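You operate a simulated robot arm through the tools that you are given. There is no shell and no other tool. Be economical: measure what you need, move in short steps, check, and stop when the job is done.

You run a simulated two-armed robot. Do the job below in one go: nothing can be reset, and whatever is moved stays where it is left.

## Task
Fit the orange handle on the grinder and give it a trial press.
Fine: socket off first, on again once the handle is home; one press of the red key must show GOOD.

It is judged by the outcome, as a careful person would: the job done as asked, and still so three seconds after it is handed in. It fails if anything else is knocked over, pushed out of place, dropped, spilled or broken.

## Robot
Two 7-joint arms with two-finger parallel grippers on one trunk, on a base that drives. Base frame: it is fixed to the floor where the robot stands at the start and does not move with it; the origin is under the middle of the robot, x ahead of it, y to its left, z up; the surface under the hand at the start is at about z = 88. Readings come in cm, rad, newtons and seconds.
The left shoulder is at the start at [3, 11.9, 98.5], the right one opposite. With the tool pointing down near the work surface each hand reaches from about 28 to 68 cm from the robot's upright axis, wherever it stands, measured 20 degrees to its own side. Places, roughly: hand grinder [80, 20, 90]; red grinder key [80, 20, 100]; socket switch [50, 20, 90]. Payload 3.43 kg a hand.
The TCP of each hand is the grasp point between the finger pads, 3 cm short of the fingertips. In the tool frame z runs along the fingers and y along their closing line. Largest opening 9.4 cm; finger width 2.8, thickness 1; the body of the gripper, 5 by 9.6 cm, starts 5.5 cm behind the TCP.
Orientation is told as [roll, pitch, yaw] about the base's x, y, z axes, in that order, counted from this pose: with the fingers straight down and closing along the base's y, the tool's x points along the base's -x, its y along +y and its z along -z.

## Interface
- The arms move only by the tool drive_tool. It takes "left_targets", "right_targets" or both (then of equal length, played together; a hand with none holds still); each is text: rows parted by semicolons, each of 7 numbers parted by spaces: the shift along the base's x, y, z in cm, then the turn, a rotation vector about the base's x, y, z in rad, then the opening in per cent of the stroke, from 0 (shut) to 100 (fully open). In form: dx dy dz rx ry rz gripper; .... A call has 1 to 10 rows; each row shifts and turns the commanded pose from where the row before left it. A row lasts 0.2 s, in which the tool goes at most 5 cm and 0.15 rad; a call with a longer step from one row to the next is refused whole, and so is a gripper value outside its range. Where a pose cannot be reached the arm comes as near as it can. A force on the tool above 40 N (or 10 N above the force at the start of the call, whichever is more), or a blocked arm, ends the call early, and 0.2 s more pass. Each finger travels about 7.2 cm/s and halts on what it meets, pressing with about 44 N; the grip force reading is that of the motor and also rises with nothing between the fingers. The clock runs only during rows and for 0.2 s after the last one: add rows that do not move to give the fingers time. It gives the time, the measured TCP pose, the force on the tool (base axes), the opening and the grip force at its end, in the units of the frame above (readings bear some noise), with the torque about the TCP (base axes, N m) and any sound that the robot's microphone picked up.
- Cameras (640 x 400 px; columns grow to the right, rows downward): "scene" is now at [5.55, 1.22, 169.75]; the picture's right is [0.21, -0.98, 0.00], its down [-0.75, -0.16, -0.64] and it looks along [0.63, 0.13, -0.77] (base axes); focal length 256 px, centre (320, 200). "left" rides on the left gripper at [7.6, -1.4, -10.2] in its tool frame; the picture's right is [0.18, 0.98, 0.00], its down [-0.75, 0.14, -0.64] and it looks along [-0.63, 0.12, 0.77] (tool axes); focal length 243 px, centre (320, 200). "right" rides on the right gripper at [7.6, 1.4, -10.2] in its tool frame; the picture's right is [-0.18, 0.98, 0.00], its down [-0.75, -0.14, -0.64] and it looks along [-0.63, -0.12, 0.77] (tool axes); focal length 243 px, centre (320, 200). There is no depth. A picture from a camera that has moved, and an enlarged one, comes with that camera's place and axes in the base frame and with its lens. The place of the scene camera against the robot may be out by one fixed shift of up to 1.8 cm in any direction.
- grab_frame(camera): a new picture of that camera. No time passes.
- move_column(by): slides the trunk up (or, below 0, down) by that many cm; the arms and the scene camera ride with it, the base frame stays. It gives what a move gives, with no picture.
- drive_base(legs): drives the robot by 1 to 6 legs, each [ahead, turn to the left] in cm and rad, along the robot's own axes; the way and the turn of a leg run together, so that a leg with both is an arc; at most 150 cm and 3.142 rad a leg. The arms and the cameras ride along, it lands a little off, and it stops where it bumps. It gives what a move gives.
- turn_head(pan, tilt): turns the head with the scene camera to pan (to the left, within 2.496 rad either way) and tilt (down, from -0.506 to 1.204), counted from straight ahead of the robot. It gives what a move gives.
- close_up(camera, box): a new picture of the part [left, top, right, bottom] of that camera's present view, enlarged. No time passes.
- hand_in(): hands the job in; it is judged then, once.

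Work in short steps. Places have to be worked out from the pictures, the camera data and where the tool is seen: move nearer, look again, correct. Check each grasp and each placing, and mend what went wrong. You have 120 turns and 108 pictures in all, those below and enlarged ones among them. Open the grippers and draw the arms clear of the work before you hand the job in, unless the task says otherwise; then end with one line.

The tools are called after "Request:" as name(argument=value, ...) on one line, values as JSON. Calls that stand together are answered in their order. drive_tool: Moves the arms, as the interface text tells. Its arguments: {"type":"object","properties":{"left_targets":{"type":"string"},"right_targets":{"type":"string"}},"required":[]} The other tools are called the same way: move_column (by) slides the trunk up or down; drive_base (legs) drives the base; turn_head (pan, tilt) turns the head that bears the scene camera; grab_frame (camera) takes a picture; close_up (camera, box) takes an enlarged picture of a part of a camera's view; hand_in () hands the job in.

At the start:

```text
time_s: 0.0
left_tool_pos: [43.73, 27.98, 132.16]
left_orientation: [0.001, -0.001, 0.002]
left_force: [-0.5, 0.0, 0.7]
left_moment: [-0.01, -0.02, 0.0]
left_grip_width: 9.42
left_grip_force: 0.1
right_tool_pos: [40.24, -15.21, 134.59]
right_orientation: [-0.002, -0.002, 0.002]
right_force: [0.2, 0.3, 0.6]
right_moment: [0.0, -0.03, 0.01]
right_grip_width: 9.39
right_grip_force: 0.1
trunk travel left (down, up): [-25.0, 16.0]
robot x, y, heading: [-0.27, -0.13, -0.001]
head pan, tilt: [0.213, 0.876]
```

scene: 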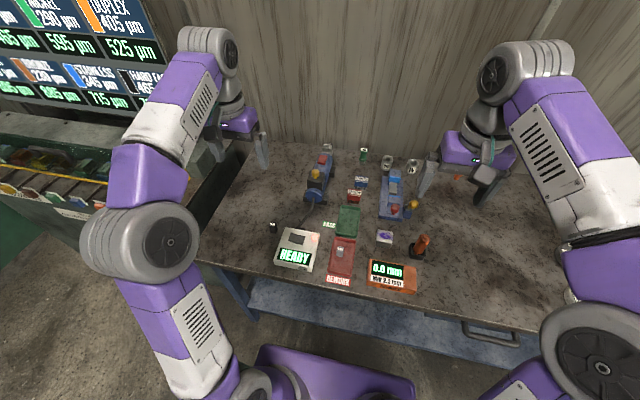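
right: 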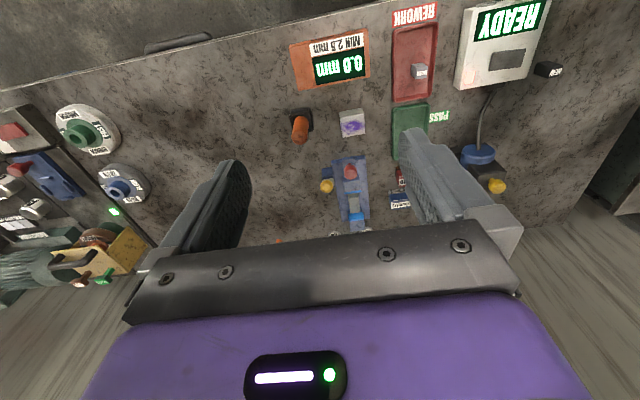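
left: 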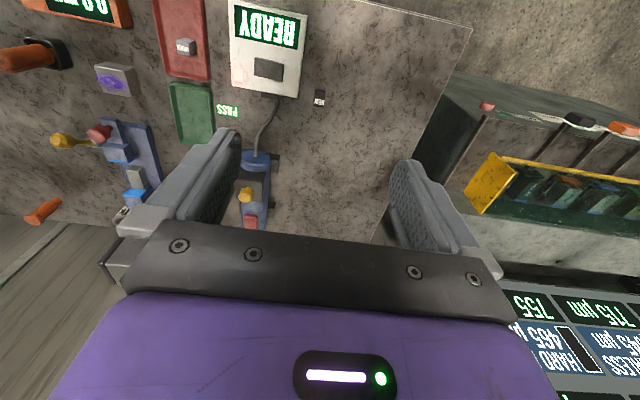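

The workbench shows several devices; I need details on the grinder, handle and socket. I take enlarged views of the bench.

Request:
close_up(camera="scene", box=[260, 140, 440, 300])

Request:
close_up(camera="right", box=[260, 0, 580, 240])

Request:
close_up(camera="left", box=[0, 0, 340, 240])

```text
2.50 times, centred on (350, 220) of scene
camera zoom: at [5.55, 1.22, 169.75], right [0.21, -0.98, 0.0], down [-0.75, -0.16, -0.64], along [0.63, 0.13, -0.77], focal length 640 px, centre (245, 150)
```

zoom: 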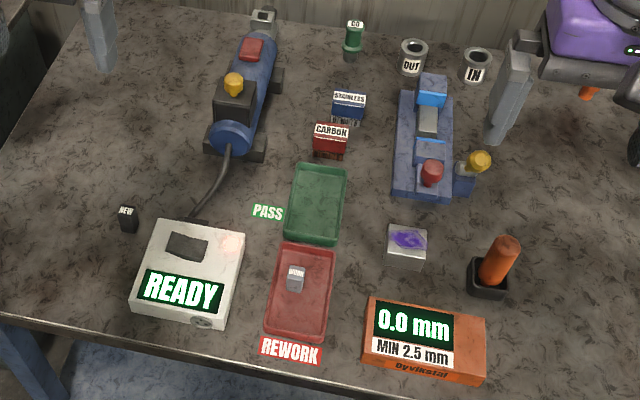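

```text
1.67 times, centred on (420, 120) of right
camera zoom: at [32.37, -13.86, 144.73], right [0.18, 0.98, 0.0], down [0.75, -0.14, 0.64], along [0.63, -0.12, -0.77], focal length 404 px, centre (153, 333)
```

zoom: 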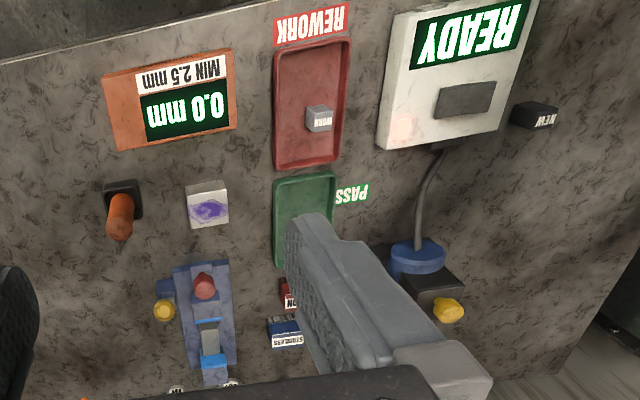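

```text
1.67 times, centred on (170, 120) of left
camera zoom: at [36.27, 26.5, 142.42], right [-0.18, 0.98, 0.0], down [0.75, 0.14, 0.64], along [0.63, 0.12, -0.77], focal length 404 px, centre (570, 333)
```

zoom: 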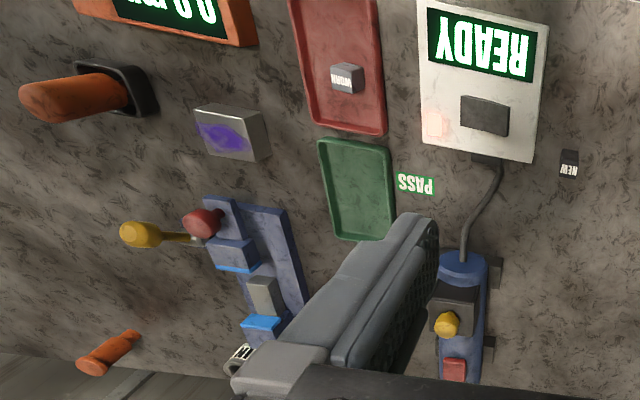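

The blue machine with a cable to the READY box looks like the grinder; two orange handle-like items are seen (one in a black cup, one lying at the back). I look closer at each and at the wall chart.

Request:
close_up(camera="scene", box=[296, 140, 344, 210])

Request:
close_up(camera="left", box=[0, 20, 120, 240])

Request:
close_up(camera="scene", box=[400, 160, 520, 270])

Request:
close_up(camera="scene", box=[0, 0, 170, 110])

Request:
close_up(camera="left", box=[200, 0, 340, 240])

Request:
close_up(camera="right", box=[0, 90, 160, 300])

```text
5.71 times, centred on (320, 175) of scene
camera zoom: at [5.55, 1.22, 169.75], right [0.21, -0.98, 0.0], down [-0.75, -0.16, -0.64], along [0.63, 0.13, -0.77], focal length 1464 px, centre (320, 343)
```

zoom: 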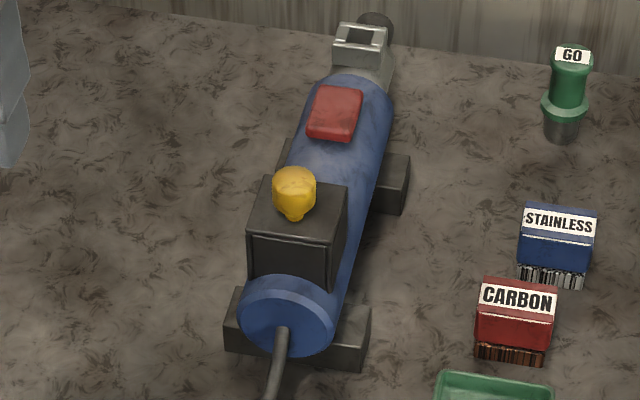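

```text
1.82 times, centred on (60, 130) of left
camera zoom: at [36.27, 26.5, 142.42], right [-0.18, 0.98, 0.0], down [0.75, 0.14, 0.64], along [0.63, 0.12, -0.77], focal length 441 px, centre (793, 327)
```

zoom: 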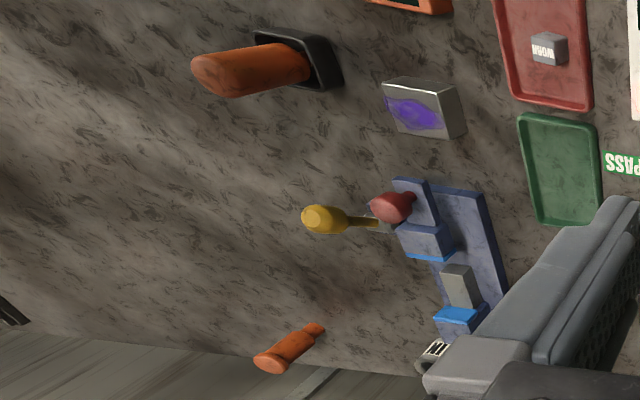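

```text
3.64 times, centred on (460, 215) of scene
camera zoom: at [5.55, 1.22, 169.75], right [0.21, -0.98, 0.0], down [-0.75, -0.16, -0.64], along [0.63, 0.13, -0.77], focal length 931 px, centre (-189, 146)
```

zoom: 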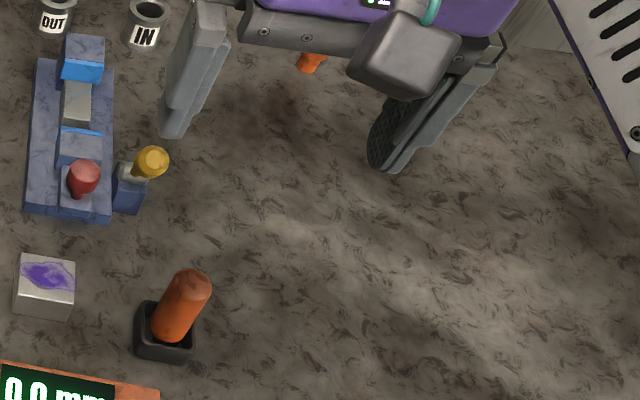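

```text
3.64 times, centred on (85, 55) of scene
camera zoom: at [5.55, 1.22, 169.75], right [0.21, -0.98, 0.0], down [-0.75, -0.16, -0.64], along [0.63, 0.13, -0.77], focal length 931 px, centre (1174, 727)
```

zoom: 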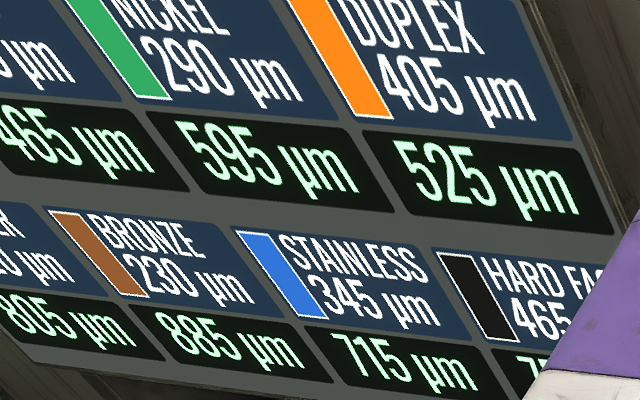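

```text
1.67 times, centred on (270, 120) of left
camera zoom: at [36.27, 26.5, 142.42], right [-0.18, 0.98, 0.0], down [0.75, 0.14, 0.64], along [0.63, 0.12, -0.77], focal length 404 px, centre (403, 333)
```

zoom: 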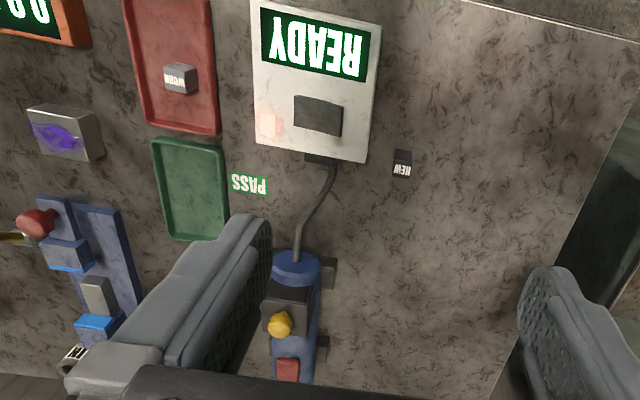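

```text
1.90 times, centred on (80, 195) of right
camera zoom: at [32.37, -13.86, 144.73], right [0.18, 0.98, 0.0], down [0.75, -0.14, 0.64], along [0.63, -0.12, -0.77], focal length 462 px, centre (777, 210)
```

zoom: 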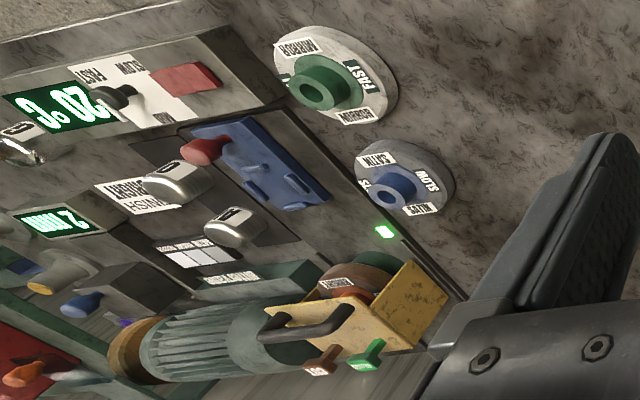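

The lying orange piece (with a thin stud) sits at about [97, -43]; the upright one in a cup at about [55, -23]. I turn the head to see the table edge/base clearance and the right half.

Request:
turn_head(pan=0.0, tilt=1.2)

Request:
grab_frame(camera="scene")

Request:
turn_head(pan=-0.6, tilt=0.7)

Request:
grab_frame(camera="scene")

```text
time_s: 0.8
left_tool_pos: [43.72, 27.97, 132.26]
left_orientation: [0.001, 0.0, 0.001]
left_force: [0.0, -0.2, 0.1]
left_moment: [0.03, -0.03, 0.0]
left_grip_width: 9.39
left_grip_force: 0.1
right_tool_pos: [40.12, -15.28, 134.72]
right_orientation: [0.0, -0.001, -0.001]
right_force: [0.3, 0.5, -0.9]
right_moment: [-0.01, -0.03, 0.05]
right_grip_width: 9.41
right_grip_force: 0.0
trunk travel left (down, up): [-25.0, 16.0]
robot x, y, heading: [0.04, 0.1, 0.002]
head pan, tilt: [0.0, 1.201]
```

```text
95 pictures are left
camera scene: at [3.63, -0.39, 167.59], right [0.0, -1.0, 0.0], down [-0.93, 0.0, -0.36], along [0.36, 0.0, -0.93], focal length 256 px, centre (320, 200)
```

scene: 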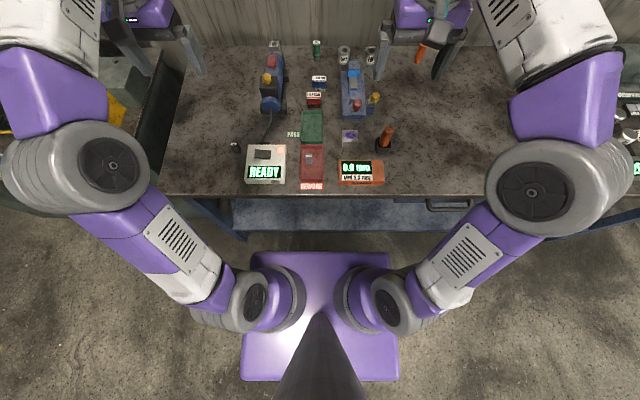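

```text
time_s: 1.8
left_tool_pos: [43.73, 27.89, 132.21]
left_orientation: [0.002, 0.0, -0.001]
left_force: [0.0, -0.1, 0.6]
left_moment: [-0.02, -0.01, 0.0]
left_grip_width: 9.41
left_grip_force: 0.0
right_tool_pos: [40.17, -15.32, 134.51]
right_orientation: [-0.001, 0.0, 0.001]
right_force: [-0.8, -0.8, 0.2]
right_moment: [0.04, 0.03, -0.02]
right_grip_width: 9.41
right_grip_force: 0.1
trunk travel left (down, up): [-25.0, 16.0]
robot x, y, heading: [-0.3, 0.15, 0.001]
head pan, tilt: [-0.6, 0.7]
```

```text
94 pictures are left
camera scene: at [5.06, -5.19, 171.18], right [-0.56, -0.83, 0.0], down [-0.53, 0.36, -0.76], along [0.63, -0.43, -0.64], focal length 256 px, centre (320, 200)
```

scene: 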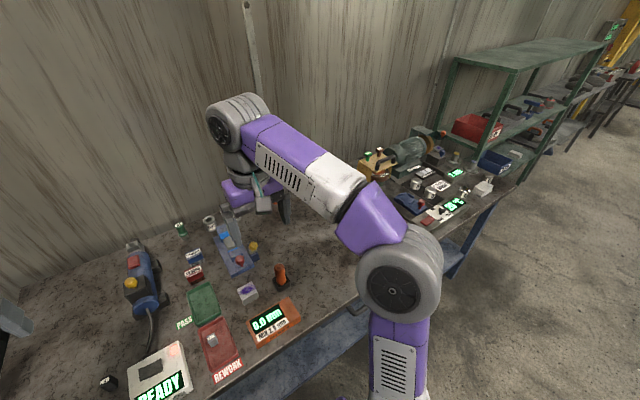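

The base front appears to be at x≈28 and the table edge at x≈34. I move the right hand toward the lying orange piece for a good view of it, passing high over the bench.

Request:
drive_tool(right_targets="2 -4 0 0 0 0 100; 2 -4 0 0 0 0 100; 2 -4 0 0 0 0 100; 2 -4 0 0 0 0 100; 2 -4 0 0 0 0 100; 2 -2 0 0 0 0 100")

Request:
grab_frame(camera="right")

Request:
turn_head(pan=-0.2, tilt=0.8)

Request:
grab_frame(camera="scene")

```text
time_s: 3.2
left_tool_pos: [43.66, 28.1, 132.19]
left_orientation: [0.0, -0.001, -0.001]
left_force: [-1.4, 0.1, 0.2]
left_moment: [-0.04, -0.02, -0.03]
left_grip_width: 9.43
left_grip_force: 0.1
right_tool_pos: [46.35, -32.61, 133.96]
right_orientation: [-0.003, -0.002, 0.002]
right_force: [-0.4, 0.2, 0.3]
right_moment: [-0.04, -0.02, -0.02]
right_grip_width: 9.39
right_grip_force: 0.2
right hand out of reach, approached as far as the arm can: row 4, 5, 6
trunk travel left (down, up): [-25.0, 16.0]
robot x, y, heading: [0.07, -0.18, -0.001]
head pan, tilt: [-0.6, 0.7]
```

```text
93 pictures are left
camera right: at [38.51, -31.09, 144.02], right [0.18, 0.98, 0.0], down [0.75, -0.14, 0.64], along [0.63, -0.12, -0.76], focal length 243 px, centre (320, 200)
```

right: 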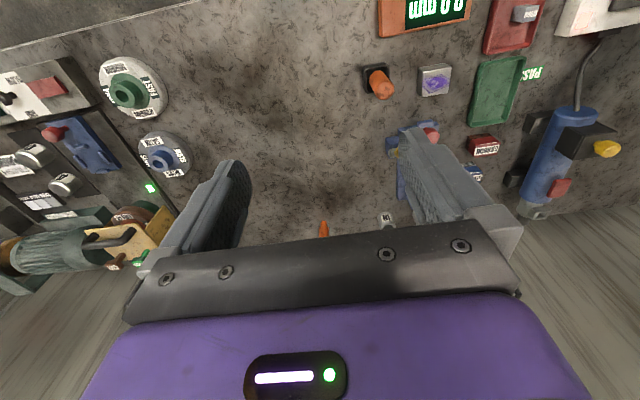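

```text
time_s: 4.1
left_tool_pos: [43.69, 27.93, 132.12]
left_orientation: [-0.001, -0.001, 0.0]
left_force: [0.1, 0.0, -0.2]
left_moment: [0.0, 0.04, 0.02]
left_grip_width: 9.4
left_grip_force: 0.1
right_tool_pos: [46.26, -32.65, 133.85]
right_orientation: [0.0, -0.003, -0.001]
right_force: [0.1, 0.0, 0.5]
right_moment: [0.02, -0.02, 0.0]
right_grip_width: 9.4
right_grip_force: 0.0
trunk travel left (down, up): [-25.0, 16.0]
robot x, y, heading: [0.12, 0.45, 0.002]
head pan, tilt: [-0.201, 0.799]
```

```text
92 pictures are left
camera scene: at [5.94, -2.01, 170.36], right [-0.2, -0.98, 0.0], down [-0.7, 0.14, -0.7], along [0.68, -0.14, -0.72], focal length 256 px, centre (320, 200)
```

scene: 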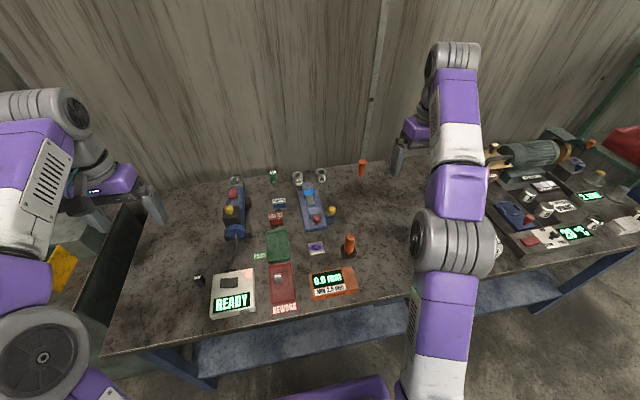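

Now the rear orange piece is visible; I zoom in on it, the cup piece and the grinder head.

Request:
close_up(camera="scene", box=[345, 150, 385, 185])

Request:
close_up(camera="scene", box=[320, 220, 380, 270])

Request:
close_up(camera="right", box=[500, 90, 640, 230])

Request:
close_up(camera="right", box=[350, 50, 420, 110])

```text
11.43 times, centred on (365, 168) of scene
camera zoom: at [5.94, -2.01, 170.36], right [-0.2, -0.98, 0.0], down [-0.7, 0.14, -0.7], along [0.68, -0.14, -0.72], focal length 2927 px, centre (-194, 571)
```

zoom: 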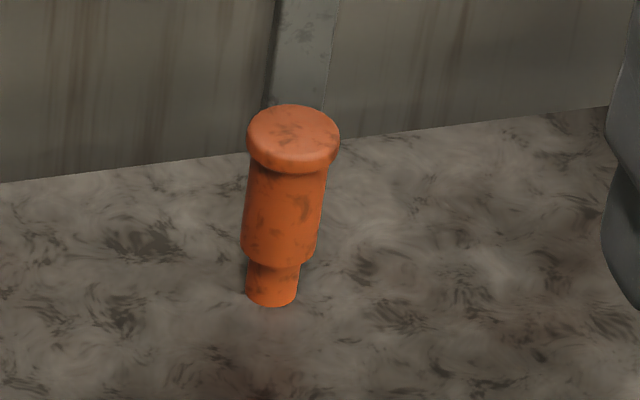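

```text
8.00 times, centred on (350, 245) of scene
camera zoom: at [5.94, -2.01, 170.36], right [-0.2, -0.98, 0.0], down [-0.7, 0.14, -0.7], along [0.68, -0.14, -0.72], focal length 2049 px, centre (80, -160)
```

zoom: 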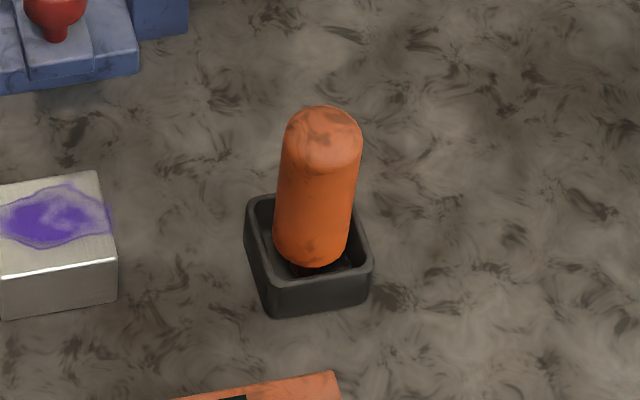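

```text
2.86 times, centred on (570, 160) of right
camera zoom: at [38.56, -31.29, 143.96], right [0.18, 0.98, 0.0], down [0.75, -0.14, 0.64], along [0.63, -0.12, -0.77], focal length 693 px, centre (-394, 314)
```

zoom: 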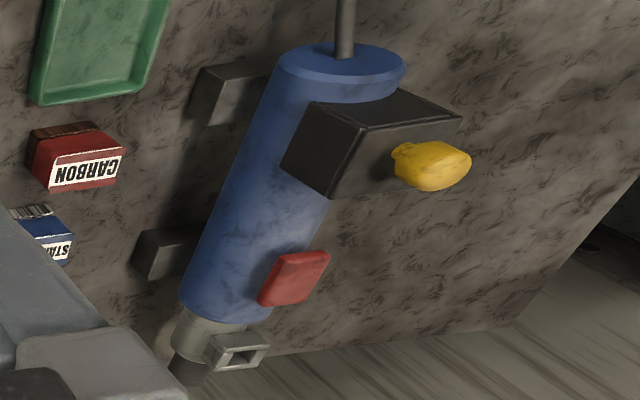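

```text
6.67 times, centred on (385, 80) of right
camera zoom: at [38.56, -31.29, 143.96], right [0.18, 0.98, 0.0], down [0.75, -0.14, 0.64], along [0.63, -0.12, -0.77], focal length 1618 px, centre (-113, 1000)
```

zoom: 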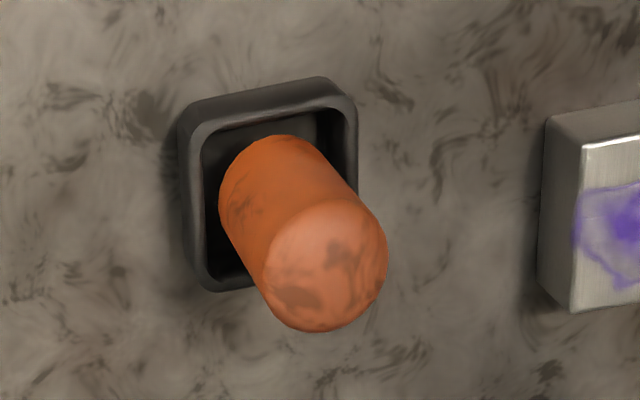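

The rear orange piece is round like a plug gauge (paired with the green GO one), while the one in the cup is a grip with a dark spigot beneath—this is the handle. I check the space under the table for driving ahead.

Request:
close_up(camera="scene", box=[100, 280, 420, 400])

Request:
turn_head(pan=0.35, tilt=1.0)

Request:
grab_frame(camera="scene")

```text
2.00 times, centred on (260, 340) of scene
camera zoom: at [5.94, -2.01, 170.36], right [-0.2, -0.98, 0.0], down [-0.7, 0.14, -0.7], along [0.68, -0.14, -0.72], focal length 512 px, centre (440, -80)
```

zoom: 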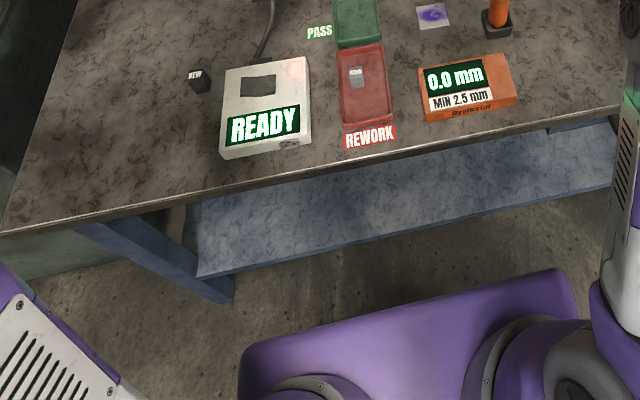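

```text
time_s: 5.1
left_tool_pos: [43.85, 27.95, 132.12]
left_orientation: [0.0, 0.0, 0.0]
left_force: [-0.4, 0.2, 0.0]
left_moment: [-0.03, -0.02, -0.02]
left_grip_width: 9.39
left_grip_force: 0.1
right_tool_pos: [46.32, -32.83, 133.8]
right_orientation: [0.001, -0.002, 0.0]
right_force: [0.1, -0.4, 0.4]
right_moment: [-0.01, 0.01, 0.01]
right_grip_width: 9.4
right_grip_force: 0.1
trunk travel left (down, up): [-25.0, 16.0]
robot x, y, heading: [0.17, 0.14, 0.001]
head pan, tilt: [0.351, 1.0]
```

```text
86 pictures are left
camera scene: at [4.59, 1.99, 168.85], right [0.34, -0.94, 0.0], down [-0.79, -0.29, -0.54], along [0.51, 0.19, -0.84], focal length 256 px, centre (320, 200)
```

scene: 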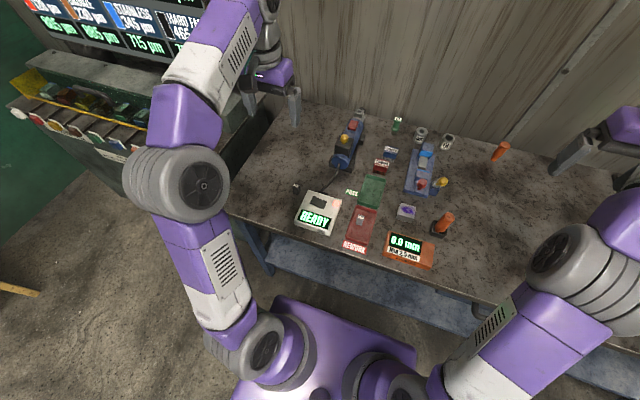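

The shelf front is about x≈41, so some 10 cm of forward drive is free. First I lower the left hand near the socket box (rocker at about [49, 19, 92]) to look at it closely, closing the fingers.

Request:
drive_tool(left_targets="0 -2 -4 0 0 0 60; 0 -2 -4 0 0 0 30; 0 -2 -4 0 0 0 0; 0 -2 -4 0 0 0 0; 0 -1 -4 0 0 0 0; 0 0 -4 0 0 0 0")

Request:
grab_frame(camera="left")

```text
time_s: 6.5
left_tool_pos: [43.72, 19.02, 108.14]
left_orientation: [0.001, -0.002, 0.0]
left_force: [0.5, 0.6, 0.9]
left_moment: [-0.01, -0.03, 0.01]
left_grip_width: 0.03
left_grip_force: 32.8
right_tool_pos: [46.34, -32.72, 133.82]
right_orientation: [-0.001, -0.002, 0.001]
right_force: [-0.1, 0.1, -0.8]
right_moment: [-0.02, 0.0, -0.01]
right_grip_width: 9.39
right_grip_force: 0.1
trunk travel left (down, up): [-25.0, 16.0]
robot x, y, heading: [0.34, 0.35, 0.0]
head pan, tilt: [0.351, 1.0]
```

```text
85 pictures are left
camera left: at [36.28, 17.54, 118.41], right [-0.18, 0.98, 0.0], down [0.75, 0.14, 0.64], along [0.63, 0.12, -0.77], focal length 243 px, centre (320, 200)
```

left: 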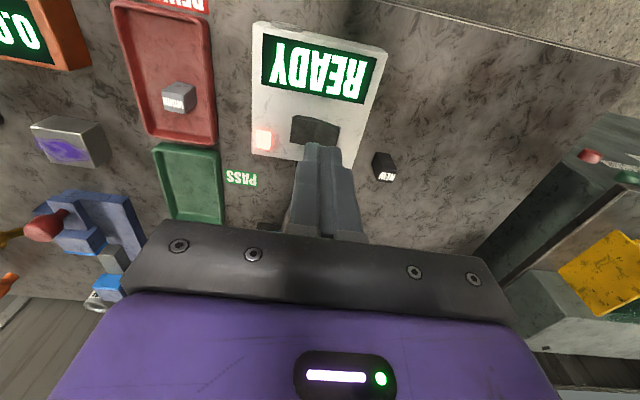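

Request:
close_up(camera="left", box=[235, 10, 405, 170])

Request:
close_up(camera="scene", box=[290, 180, 350, 245])

```text
2.50 times, centred on (320, 90) of left
camera zoom: at [36.28, 17.54, 118.41], right [-0.18, 0.98, 0.0], down [0.75, 0.14, 0.64], along [0.63, 0.12, -0.77], focal length 606 px, centre (320, 475)
```

zoom: 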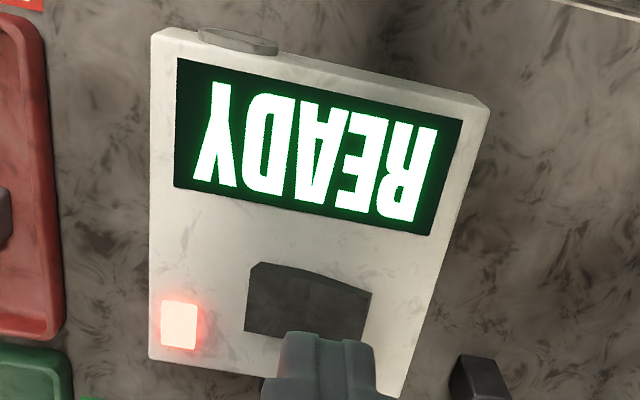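

```text
6.15 times, centred on (320, 212) of scene
camera zoom: at [4.65, 2.01, 168.85], right [0.34, -0.94, 0.0], down [-0.79, -0.29, -0.54], along [0.51, 0.19, -0.84], focal length 1576 px, centre (320, 123)
```

zoom: 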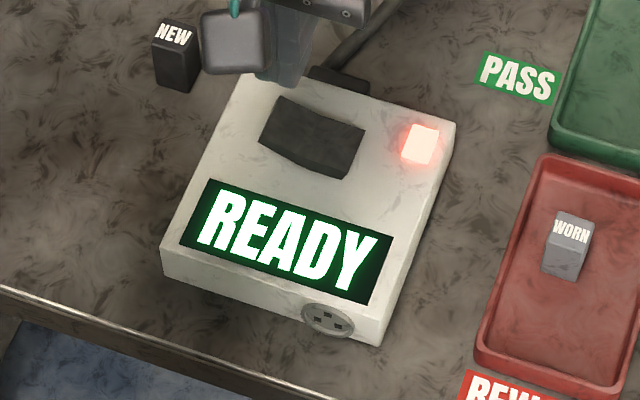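

Request:
close_up(camera="scene", box=[312, 193, 336, 209])

Request:
close_up(camera="left", box=[290, 105, 350, 150])

```text
16.00 times, centred on (324, 201) of scene
camera zoom: at [4.65, 2.01, 168.85], right [0.34, -0.94, 0.0], down [-0.79, -0.29, -0.54], along [0.51, 0.19, -0.84], focal length 4098 px, centre (256, 184)
```

zoom: 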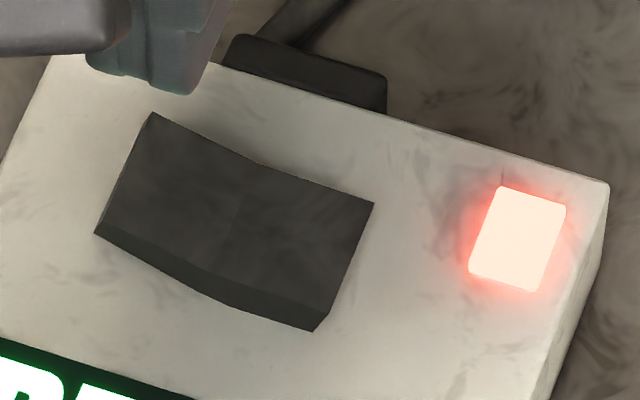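

```text
8.89 times, centred on (320, 128) of left
camera zoom: at [36.28, 17.54, 118.41], right [-0.18, 0.98, 0.0], down [0.75, 0.14, 0.64], along [0.63, 0.12, -0.77], focal length 2157 px, centre (320, 844)
```

zoom: 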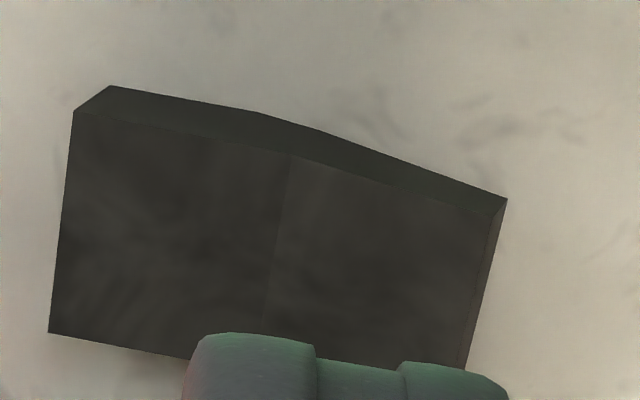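

The -y end of the rocker (near the lamp, about [48, 16.8, 93]) stands raised, so I press that end. I go above it first and down to near contact.

Request:
drive_tool(left_targets="2.2 -1 0 0 0 0 0; 2.1 -0.9 -2 0 0 0 0; 0 0 -3 0 0 0 0; 0 0 -2.5 0 0 0 0; 0 0 0 0 0 0 0")

Request:
grab_frame(camera="left")

Request:
close_up(camera="scene", box=[290, 170, 350, 245])

```text
time_s: 7.7
left_tool_pos: [48.08, 16.97, 100.68]
left_orientation: [0.001, 0.001, 0.0]
left_force: [-0.2, -1.1, -0.7]
left_moment: [0.01, -0.01, -0.01]
left_grip_width: 0.02
left_grip_force: 32.3
right_tool_pos: [46.14, -32.71, 133.82]
right_orientation: [0.0, 0.0, -0.001]
right_force: [-0.5, -0.3, -0.5]
right_moment: [-0.04, 0.01, 0.02]
right_grip_width: 9.4
right_grip_force: 0.1
trunk travel left (down, up): [-25.0, 16.0]
robot x, y, heading: [0.24, -0.06, -0.001]
head pan, tilt: [0.351, 1.0]
```

```text
80 pictures are left
camera left: at [40.56, 15.64, 110.89], right [-0.18, 0.98, 0.0], down [0.75, 0.14, 0.64], along [0.63, 0.12, -0.77], focal length 243 px, centre (320, 200)
```

left: 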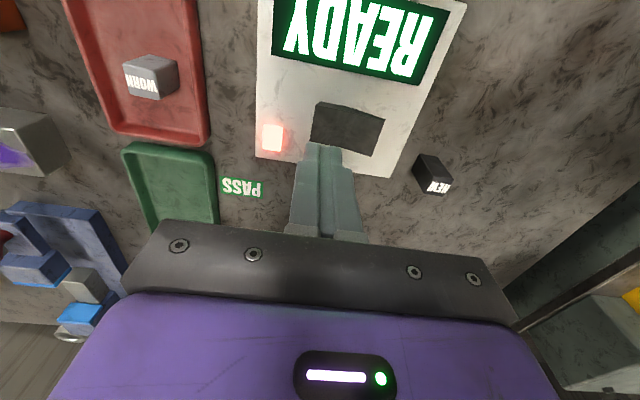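

```text
5.33 times, centred on (320, 208) of scene
camera zoom: at [4.53, 2.0, 168.85], right [0.34, -0.94, 0.0], down [-0.79, -0.29, -0.54], along [0.51, 0.19, -0.84], focal length 1366 px, centre (320, 160)
```

zoom: 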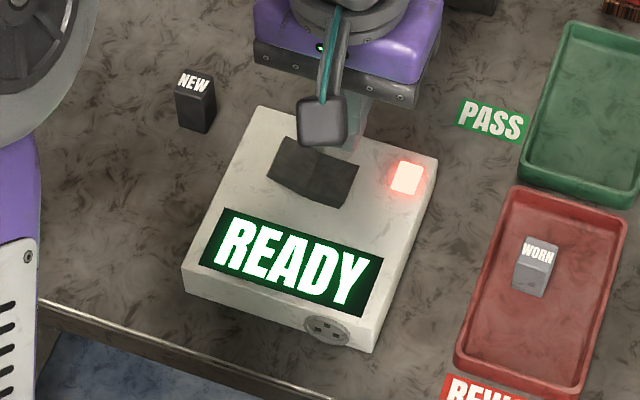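

The fingertips are over the raised -y end, about 4–5 cm high. I press down in small steps.

Request:
drive_tool(left_targets="0 0.2 -2 0 0 0 0; 0 0 -1.5 0 0 0 0; 0 0 -0.8 0 0 0 0; 0 0 -0.6 0 0 0 0; 0 0 -0.5 0 0 0 0; 0 0 -0.4 0 0 0 0")

Request:
close_up(camera="scene", box=[290, 170, 350, 245])

```text
time_s: 9.0
left_tool_pos: [48.05, 17.14, 95.8]
left_orientation: [0.003, -0.01, 0.004]
left_force: [-12.6, 0.4, 21.5]
left_moment: [0.22, 0.56, 0.14]
left_grip_width: 0.02
left_grip_force: 33.2
right_tool_pos: [46.06, -32.82, 133.88]
right_orientation: [-0.001, -0.004, 0.0]
right_force: [-0.8, -0.1, -0.4]
right_moment: [0.0, -0.02, 0.0]
right_grip_width: 9.39
right_grip_force: 0.1
trunk travel left (down, up): [-25.0, 16.0]
robot x, y, heading: [0.25, 0.03, -0.002]
head pan, tilt: [0.351, 1.0]
stopped in row 6 (left hand): the force on the tool passed its limit at 47 N (the readings are from after the stop); the commanded pose is now the measured one
```

```text
5.33 times, centred on (320, 208) of scene
camera zoom: at [4.25, 1.92, 168.87], right [0.34, -0.94, 0.0], down [-0.79, -0.29, -0.54], along [0.51, 0.19, -0.84], focal length 1366 px, centre (320, 160)
```

zoom: 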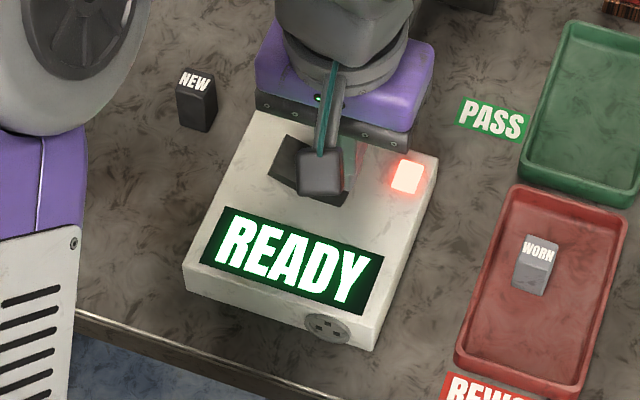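

It stopped at 47 N with the lamp still lit. I lift and look at the rocker.

Request:
drive_tool(left_targets="0 0 3 0 0 0 0; -3 0 4 0 0 0 0; -4 0 0 0 0 0 0")

Request:
close_up(camera="scene", box=[308, 190, 340, 210])

Request:
close_up(camera="left", box=[250, 50, 410, 150])

```text
time_s: 9.8
left_tool_pos: [41.35, 17.35, 102.58]
left_orientation: [0.0, -0.007, 0.003]
left_force: [0.4, -0.9, -0.5]
left_moment: [0.01, 0.0, 0.0]
left_grip_width: 0.01
left_grip_force: 33.1
right_tool_pos: [46.25, -32.65, 133.83]
right_orientation: [0.0, 0.0, 0.0]
right_force: [-0.7, -0.1, 0.3]
right_moment: [0.01, -0.01, -0.02]
right_grip_width: 9.4
right_grip_force: 0.1
trunk travel left (down, up): [-25.0, 16.0]
robot x, y, heading: [-0.36, 0.11, -0.001]
head pan, tilt: [0.351, 1.0]
```

```text
16.00 times, centred on (324, 200) of scene
camera zoom: at [4.54, 2.03, 168.85], right [0.34, -0.94, 0.0], down [-0.79, -0.29, -0.54], along [0.51, 0.19, -0.84], focal length 4098 px, centre (256, 200)
```

zoom: 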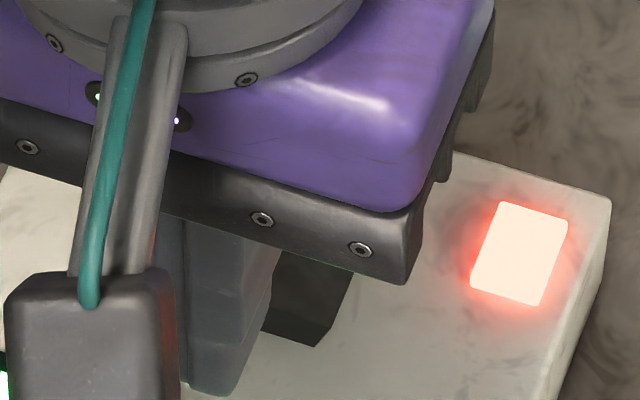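

```text
4.00 times, centred on (330, 100) of left
camera zoom: at [33.72, 15.95, 112.74], right [-0.19, 0.98, 0.0], down [0.75, 0.14, 0.65], along [0.64, 0.12, -0.76], focal length 970 px, centre (280, 600)
```

zoom: 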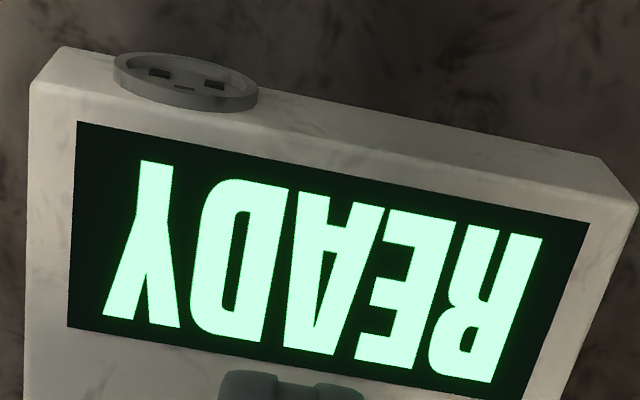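

The hand blocks the view; I raise it to see the rocker.

Request:
drive_tool(left_targets="0 3 4 0 0 0 0; 0 4 4 0 0 0 0;0 2 2 0 0 0 0")

Request:
close_up(camera="scene", box=[308, 188, 340, 210])

Request:
close_up(camera="left", box=[200, 70, 320, 150])

```text
refused: row 2 steps farther than a row can; nothing moved
```

```text
16.00 times, centred on (324, 199) of scene
camera zoom: at [4.54, 2.03, 168.85], right [0.34, -0.94, 0.0], down [-0.79, -0.29, -0.54], along [0.51, 0.19, -0.84], focal length 4098 px, centre (256, 216)
```

zoom: 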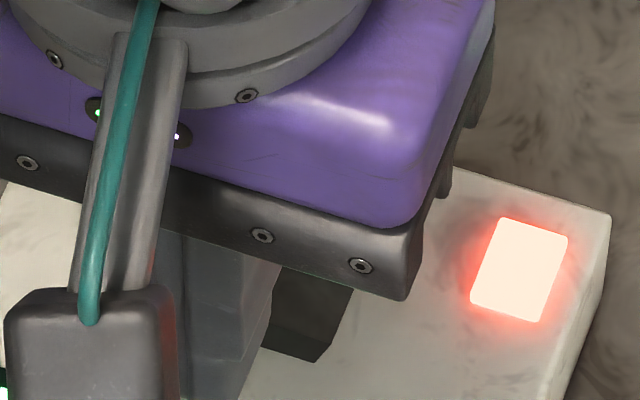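

```text
5.00 times, centred on (260, 110) of left
camera zoom: at [33.72, 15.95, 112.74], right [-0.19, 0.98, 0.0], down [0.75, 0.14, 0.65], along [0.64, 0.12, -0.76], focal length 1213 px, centre (620, 650)
```

zoom: 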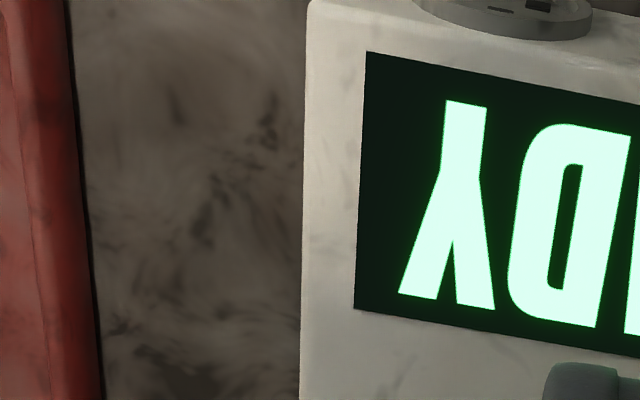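

Request:
drive_tool(left_targets="0 2 4 0 0 0 0; 0 3 3.5 0 0 0 0;0 3 3 0 0 0 0")

Request:
close_up(camera="left", box=[200, 50, 320, 150])

```text
time_s: 10.6
left_tool_pos: [41.33, 25.48, 113.23]
left_orientation: [0.0, -0.009, 0.002]
left_force: [-0.3, -0.1, -0.5]
left_moment: [-0.02, 0.02, 0.01]
left_grip_width: 0.02
left_grip_force: 32.8
right_tool_pos: [46.27, -32.66, 133.81]
right_orientation: [0.0, -0.001, -0.001]
right_force: [-0.1, -0.2, -0.5]
right_moment: [-0.02, -0.03, 0.0]
right_grip_width: 9.43
right_grip_force: 0.0
trunk travel left (down, up): [-25.0, 16.0]
robot x, y, heading: [-0.27, 0.0, 0.001]
head pan, tilt: [0.351, 1.0]
```

```text
4.00 times, centred on (260, 100) of left
camera zoom: at [33.86, 23.97, 123.38], right [-0.19, 0.98, 0.0], down [0.75, 0.14, 0.65], along [0.64, 0.12, -0.76], focal length 970 px, centre (560, 600)
```

zoom: 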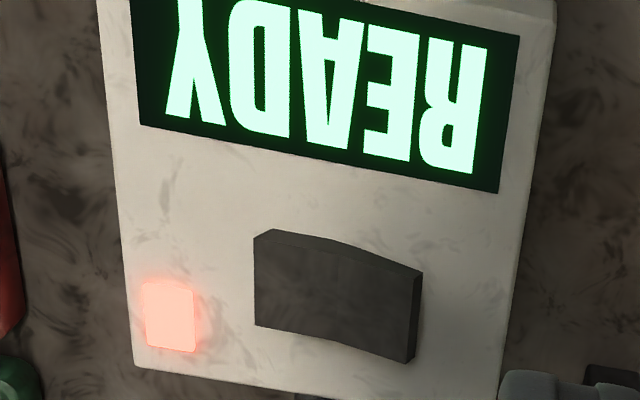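

Request:
close_up(camera="scene", box=[308, 188, 340, 210])

Request:
close_up(camera="left", box=[255, 100, 305, 145])

```text
16.00 times, centred on (324, 199) of scene
camera zoom: at [4.5, 2.07, 168.85], right [0.34, -0.94, 0.0], down [-0.79, -0.29, -0.54], along [0.51, 0.19, -0.84], focal length 4098 px, centre (256, 216)
```

zoom: 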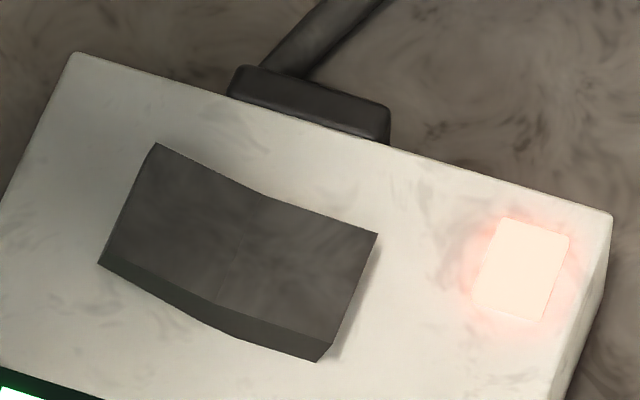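

```text
8.89 times, centred on (280, 122) of left
camera zoom: at [33.86, 23.97, 123.38], right [-0.19, 0.98, 0.0], down [0.75, 0.14, 0.65], along [0.64, 0.12, -0.76], focal length 2157 px, centre (676, 889)
```

zoom: 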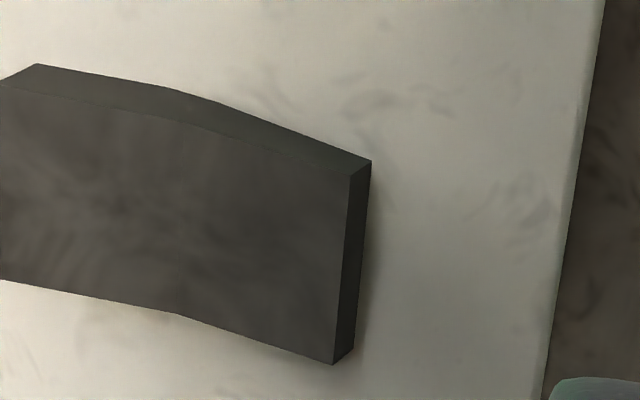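

Edge slopes against the box show it is the +y half that rises, so I had been pressing the already-down end. I press the +y end at about [48, 21.5].

Request:
drive_tool(left_targets="3.5 -2 -2 0 0 0 0; 3.1 -2.1 -3 0 0 0 0; 0 0 -4.5 0 0 0 0; 0 0 -4.5 0 0 0 0; 0 0 -1 0 0 0 0; 0 0 -0.8 0 0 0 0; 0 0 -0.6 0 0 0 0; 0 0 -0.5 0 0 0 0; 0 0 -0.5 0 0 0 0")

Request:
close_up(camera="scene", box=[290, 170, 350, 245])

```text
time_s: 12.6
left_tool_pos: [47.98, 21.33, 95.93]
left_orientation: [0.001, -0.014, 0.003]
left_force: [-0.3, 5.7, 16.0]
left_moment: [0.04, 0.2, -0.07]
left_grip_width: 0.0
left_grip_force: 33.3
right_tool_pos: [46.12, -32.6, 133.91]
right_orientation: [0.0, -0.003, -0.001]
right_force: [-0.6, -0.3, 0.0]
right_moment: [-0.01, -0.01, -0.03]
right_grip_width: 9.41
right_grip_force: 0.1
trunk travel left (down, up): [-25.0, 16.0]
robot x, y, heading: [-0.13, -0.4, 0.005]
head pan, tilt: [0.351, 1.0]
```

```text
5.33 times, centred on (320, 208) of scene
camera zoom: at [4.37, 2.05, 168.87], right [0.34, -0.94, 0.0], down [-0.79, -0.29, -0.54], along [0.51, 0.19, -0.84], focal length 1366 px, centre (320, 160)
```

zoom: 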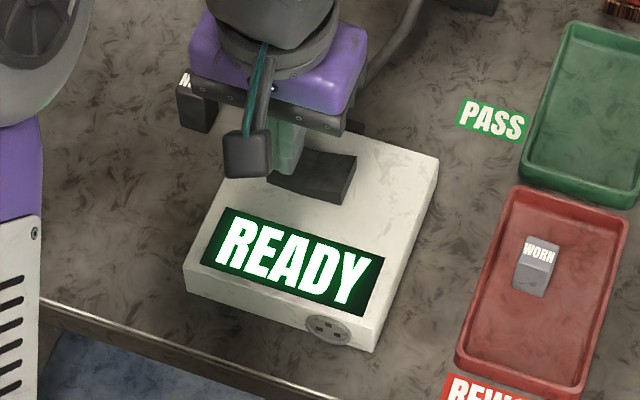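

The lamp is off now – socket off. I lift the left hand clear, then drive ahead 8 cm to shorten the reach.

Request:
drive_tool(left_targets="0 0 4 0 0 0 0; 0 0 4.5 0 0 0 0; 0 0 4.5 0 0 0 30; 0 0 4.5 0 0 0 60; 0 0 4.5 0 0 0 100; 0 0 4.5 0 0 0 100; 0 0 0 0 0 0 100")

Request:
drive_base(legs=[[8, 0]])

Request:
turn_head(pan=0.0, tilt=1.1)

Request:
grab_frame(camera="scene")

```text
time_s: 14.2
left_tool_pos: [47.67, 21.14, 122.25]
left_orientation: [-0.001, -0.008, 0.002]
left_force: [0.5, 0.3, 0.1]
left_moment: [0.0, 0.02, -0.03]
left_grip_width: 9.37
left_grip_force: 0.0
right_tool_pos: [46.34, -32.74, 133.89]
right_orientation: [0.0, -0.002, -0.001]
right_force: [0.2, -0.3, -1.2]
right_moment: [0.02, -0.01, -0.01]
right_grip_width: 9.38
right_grip_force: 0.1
trunk travel left (down, up): [-25.0, 16.0]
robot x, y, heading: [0.03, -0.3, -0.001]
head pan, tilt: [0.351, 1.0]
```

```text
time_s: 15.2
left_tool_pos: [55.91, 21.08, 122.19]
left_orientation: [0.002, -0.009, -0.001]
left_force: [-0.4, 1.2, 0.1]
left_moment: [0.05, -0.01, 0.02]
left_grip_width: 9.39
left_grip_force: 0.0
right_tool_pos: [54.29, -32.75, 133.77]
right_orientation: [0.0, -0.003, 0.001]
right_force: [-0.2, -0.1, -0.3]
right_moment: [0.01, 0.01, -0.02]
right_grip_width: 9.38
right_grip_force: 0.1
trunk travel left (down, up): [-25.0, 16.0]
robot x, y, heading: [7.89, 0.05, -0.001]
head pan, tilt: [0.351, 1.0]
```

```text
time_s: 16.1
left_tool_pos: [55.78, 21.06, 122.27]
left_orientation: [0.001, -0.01, -0.001]
left_force: [-0.3, 0.1, 0.5]
left_moment: [0.0, -0.01, 0.0]
left_grip_width: 9.42
left_grip_force: 0.2
right_tool_pos: [54.2, -32.85, 133.97]
right_orientation: [-0.001, -0.002, -0.001]
right_force: [0.0, -0.3, 0.6]
right_moment: [0.0, 0.0, -0.01]
right_grip_width: 9.41
right_grip_force: 0.1
trunk travel left (down, up): [-25.0, 16.0]
robot x, y, heading: [8.06, 0.02, 0.001]
head pan, tilt: [0.0, 1.1]
```

```text
69 pictures are left
camera scene: at [12.22, -0.39, 168.19], right [0.0, -1.0, 0.0], down [-0.89, 0.0, -0.45], along [0.45, 0.0, -0.89], focal length 256 px, centre (320, 200)
```

scene: 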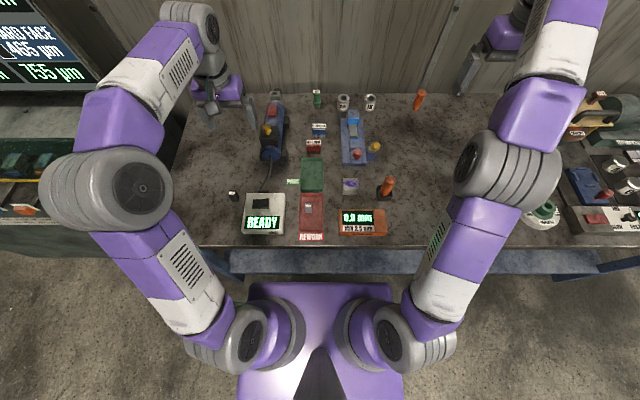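

No bump after 8 cm. By two-view comparison the shelf seems higher than the base, so I creep ahead another 4 cm and check.

Request:
drive_base(legs=[[4, 0]])

Request:
close_up(camera="scene", box=[160, 150, 480, 350])

```text
time_s: 16.9
left_tool_pos: [59.77, 21.06, 122.2]
left_orientation: [0.001, -0.008, 0.0]
left_force: [1.4, 0.0, -0.4]
left_moment: [-0.02, 0.05, 0.0]
left_grip_width: 9.39
left_grip_force: 0.1
right_tool_pos: [58.01, -32.8, 133.73]
right_orientation: [0.001, -0.004, -0.001]
right_force: [0.0, -0.5, -0.6]
right_moment: [0.01, 0.03, 0.0]
right_grip_width: 9.43
right_grip_force: 0.1
trunk travel left (down, up): [-25.0, 16.0]
robot x, y, heading: [11.6, 0.34, -0.003]
head pan, tilt: [0.0, 1.1]
```

```text
2.00 times, centred on (320, 250) of scene
camera zoom: at [16.28, -0.4, 168.19], right [0.0, -1.0, 0.0], down [-0.89, 0.0, -0.45], along [0.45, 0.0, -0.89], focal length 512 px, centre (320, 100)
```

zoom: 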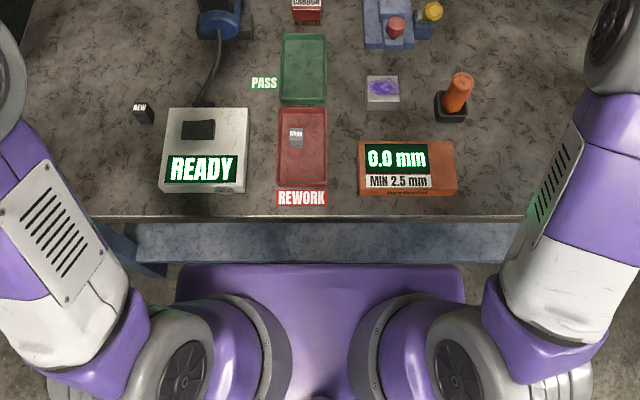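

Still free. Another 4 cm, watching the pose for a bump.

Request:
drive_base(legs=[[4, 0]])

Request:
grab_frame(camera="scene")

```text
time_s: 17.8
left_tool_pos: [63.73, 20.97, 122.18]
left_orientation: [0.0, -0.009, 0.0]
left_force: [0.3, 0.4, -1.6]
left_moment: [0.02, 0.03, -0.01]
left_grip_width: 9.41
left_grip_force: 0.1
right_tool_pos: [62.11, -32.8, 133.81]
right_orientation: [0.0, -0.001, -0.002]
right_force: [-0.5, 0.3, 0.0]
right_moment: [-0.05, 0.04, -0.01]
right_grip_width: 9.4
right_grip_force: 0.1
trunk travel left (down, up): [-25.0, 16.0]
robot x, y, heading: [15.82, -0.21, -0.004]
head pan, tilt: [0.0, 1.1]
```

```text
67 pictures are left
camera scene: at [20.2, -0.41, 168.19], right [0.0, -1.0, 0.0], down [-0.89, 0.0, -0.45], along [0.45, 0.0, -0.89], focal length 256 px, centre (320, 200)
```

scene: 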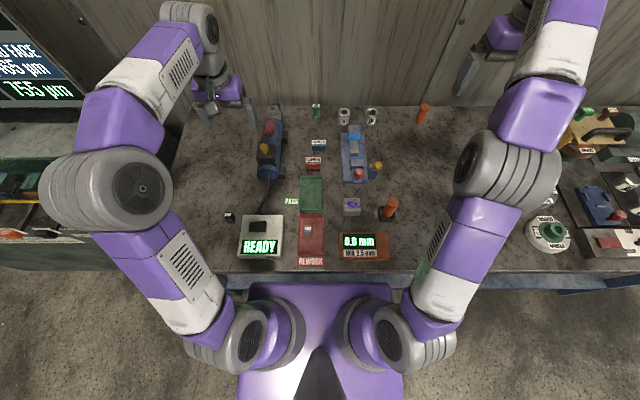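

No bump; the base slides under the table. I go 4 cm more (the near items remain beyond the 28 cm minimum reach).

Request:
drive_base(legs=[[4, 0]])

Request:
move_column(by=8)

Request:
grab_frame(camera="left")

```text
time_s: 18.7
left_tool_pos: [67.68, 21.01, 122.2]
left_orientation: [0.0, -0.011, 0.001]
left_force: [0.5, 0.7, -0.7]
left_moment: [-0.01, 0.0, -0.02]
left_grip_width: 9.4
left_grip_force: 0.0
right_tool_pos: [66.11, -32.83, 133.79]
right_orientation: [0.0, 0.001, -0.002]
right_force: [-1.3, -0.3, 0.8]
right_moment: [-0.02, 0.03, 0.0]
right_grip_width: 9.41
right_grip_force: 0.1
trunk travel left (down, up): [-25.0, 16.0]
robot x, y, heading: [19.68, -0.12, -0.0]
head pan, tilt: [0.0, 1.1]
```

```text
time_s: 19.9
left_tool_pos: [67.54, 21.09, 130.3]
left_orientation: [-0.001, -0.009, 0.0]
left_force: [0.1, 0.0, 0.2]
left_moment: [0.03, -0.01, 0.01]
left_grip_width: 9.41
left_grip_force: 0.1
right_tool_pos: [66.05, -32.76, 141.81]
right_orientation: [0.001, 0.0, -0.001]
right_force: [-0.2, -0.1, 0.3]
right_moment: [-0.06, 0.01, -0.01]
right_grip_width: 9.4
right_grip_force: 0.2
trunk travel left (down, up): [-33.0, 8.0]
robot x, y, heading: [19.98, 0.2, -0.001]
head pan, tilt: [0.0, 1.1]
```

```text
66 pictures are left
camera left: at [60.06, 19.59, 140.38], right [-0.18, 0.98, 0.0], down [0.75, 0.14, 0.65], along [0.64, 0.12, -0.76], focal length 243 px, centre (320, 200)
```

left: 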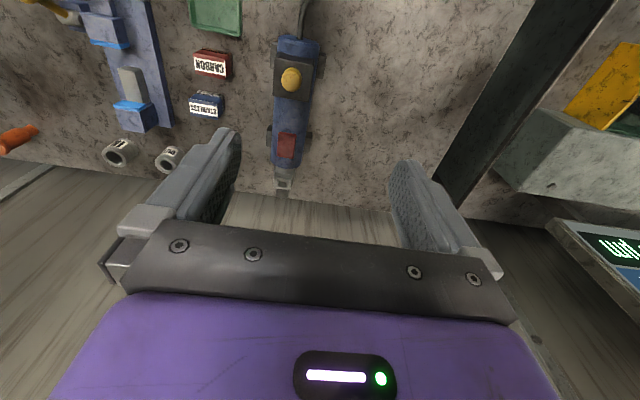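

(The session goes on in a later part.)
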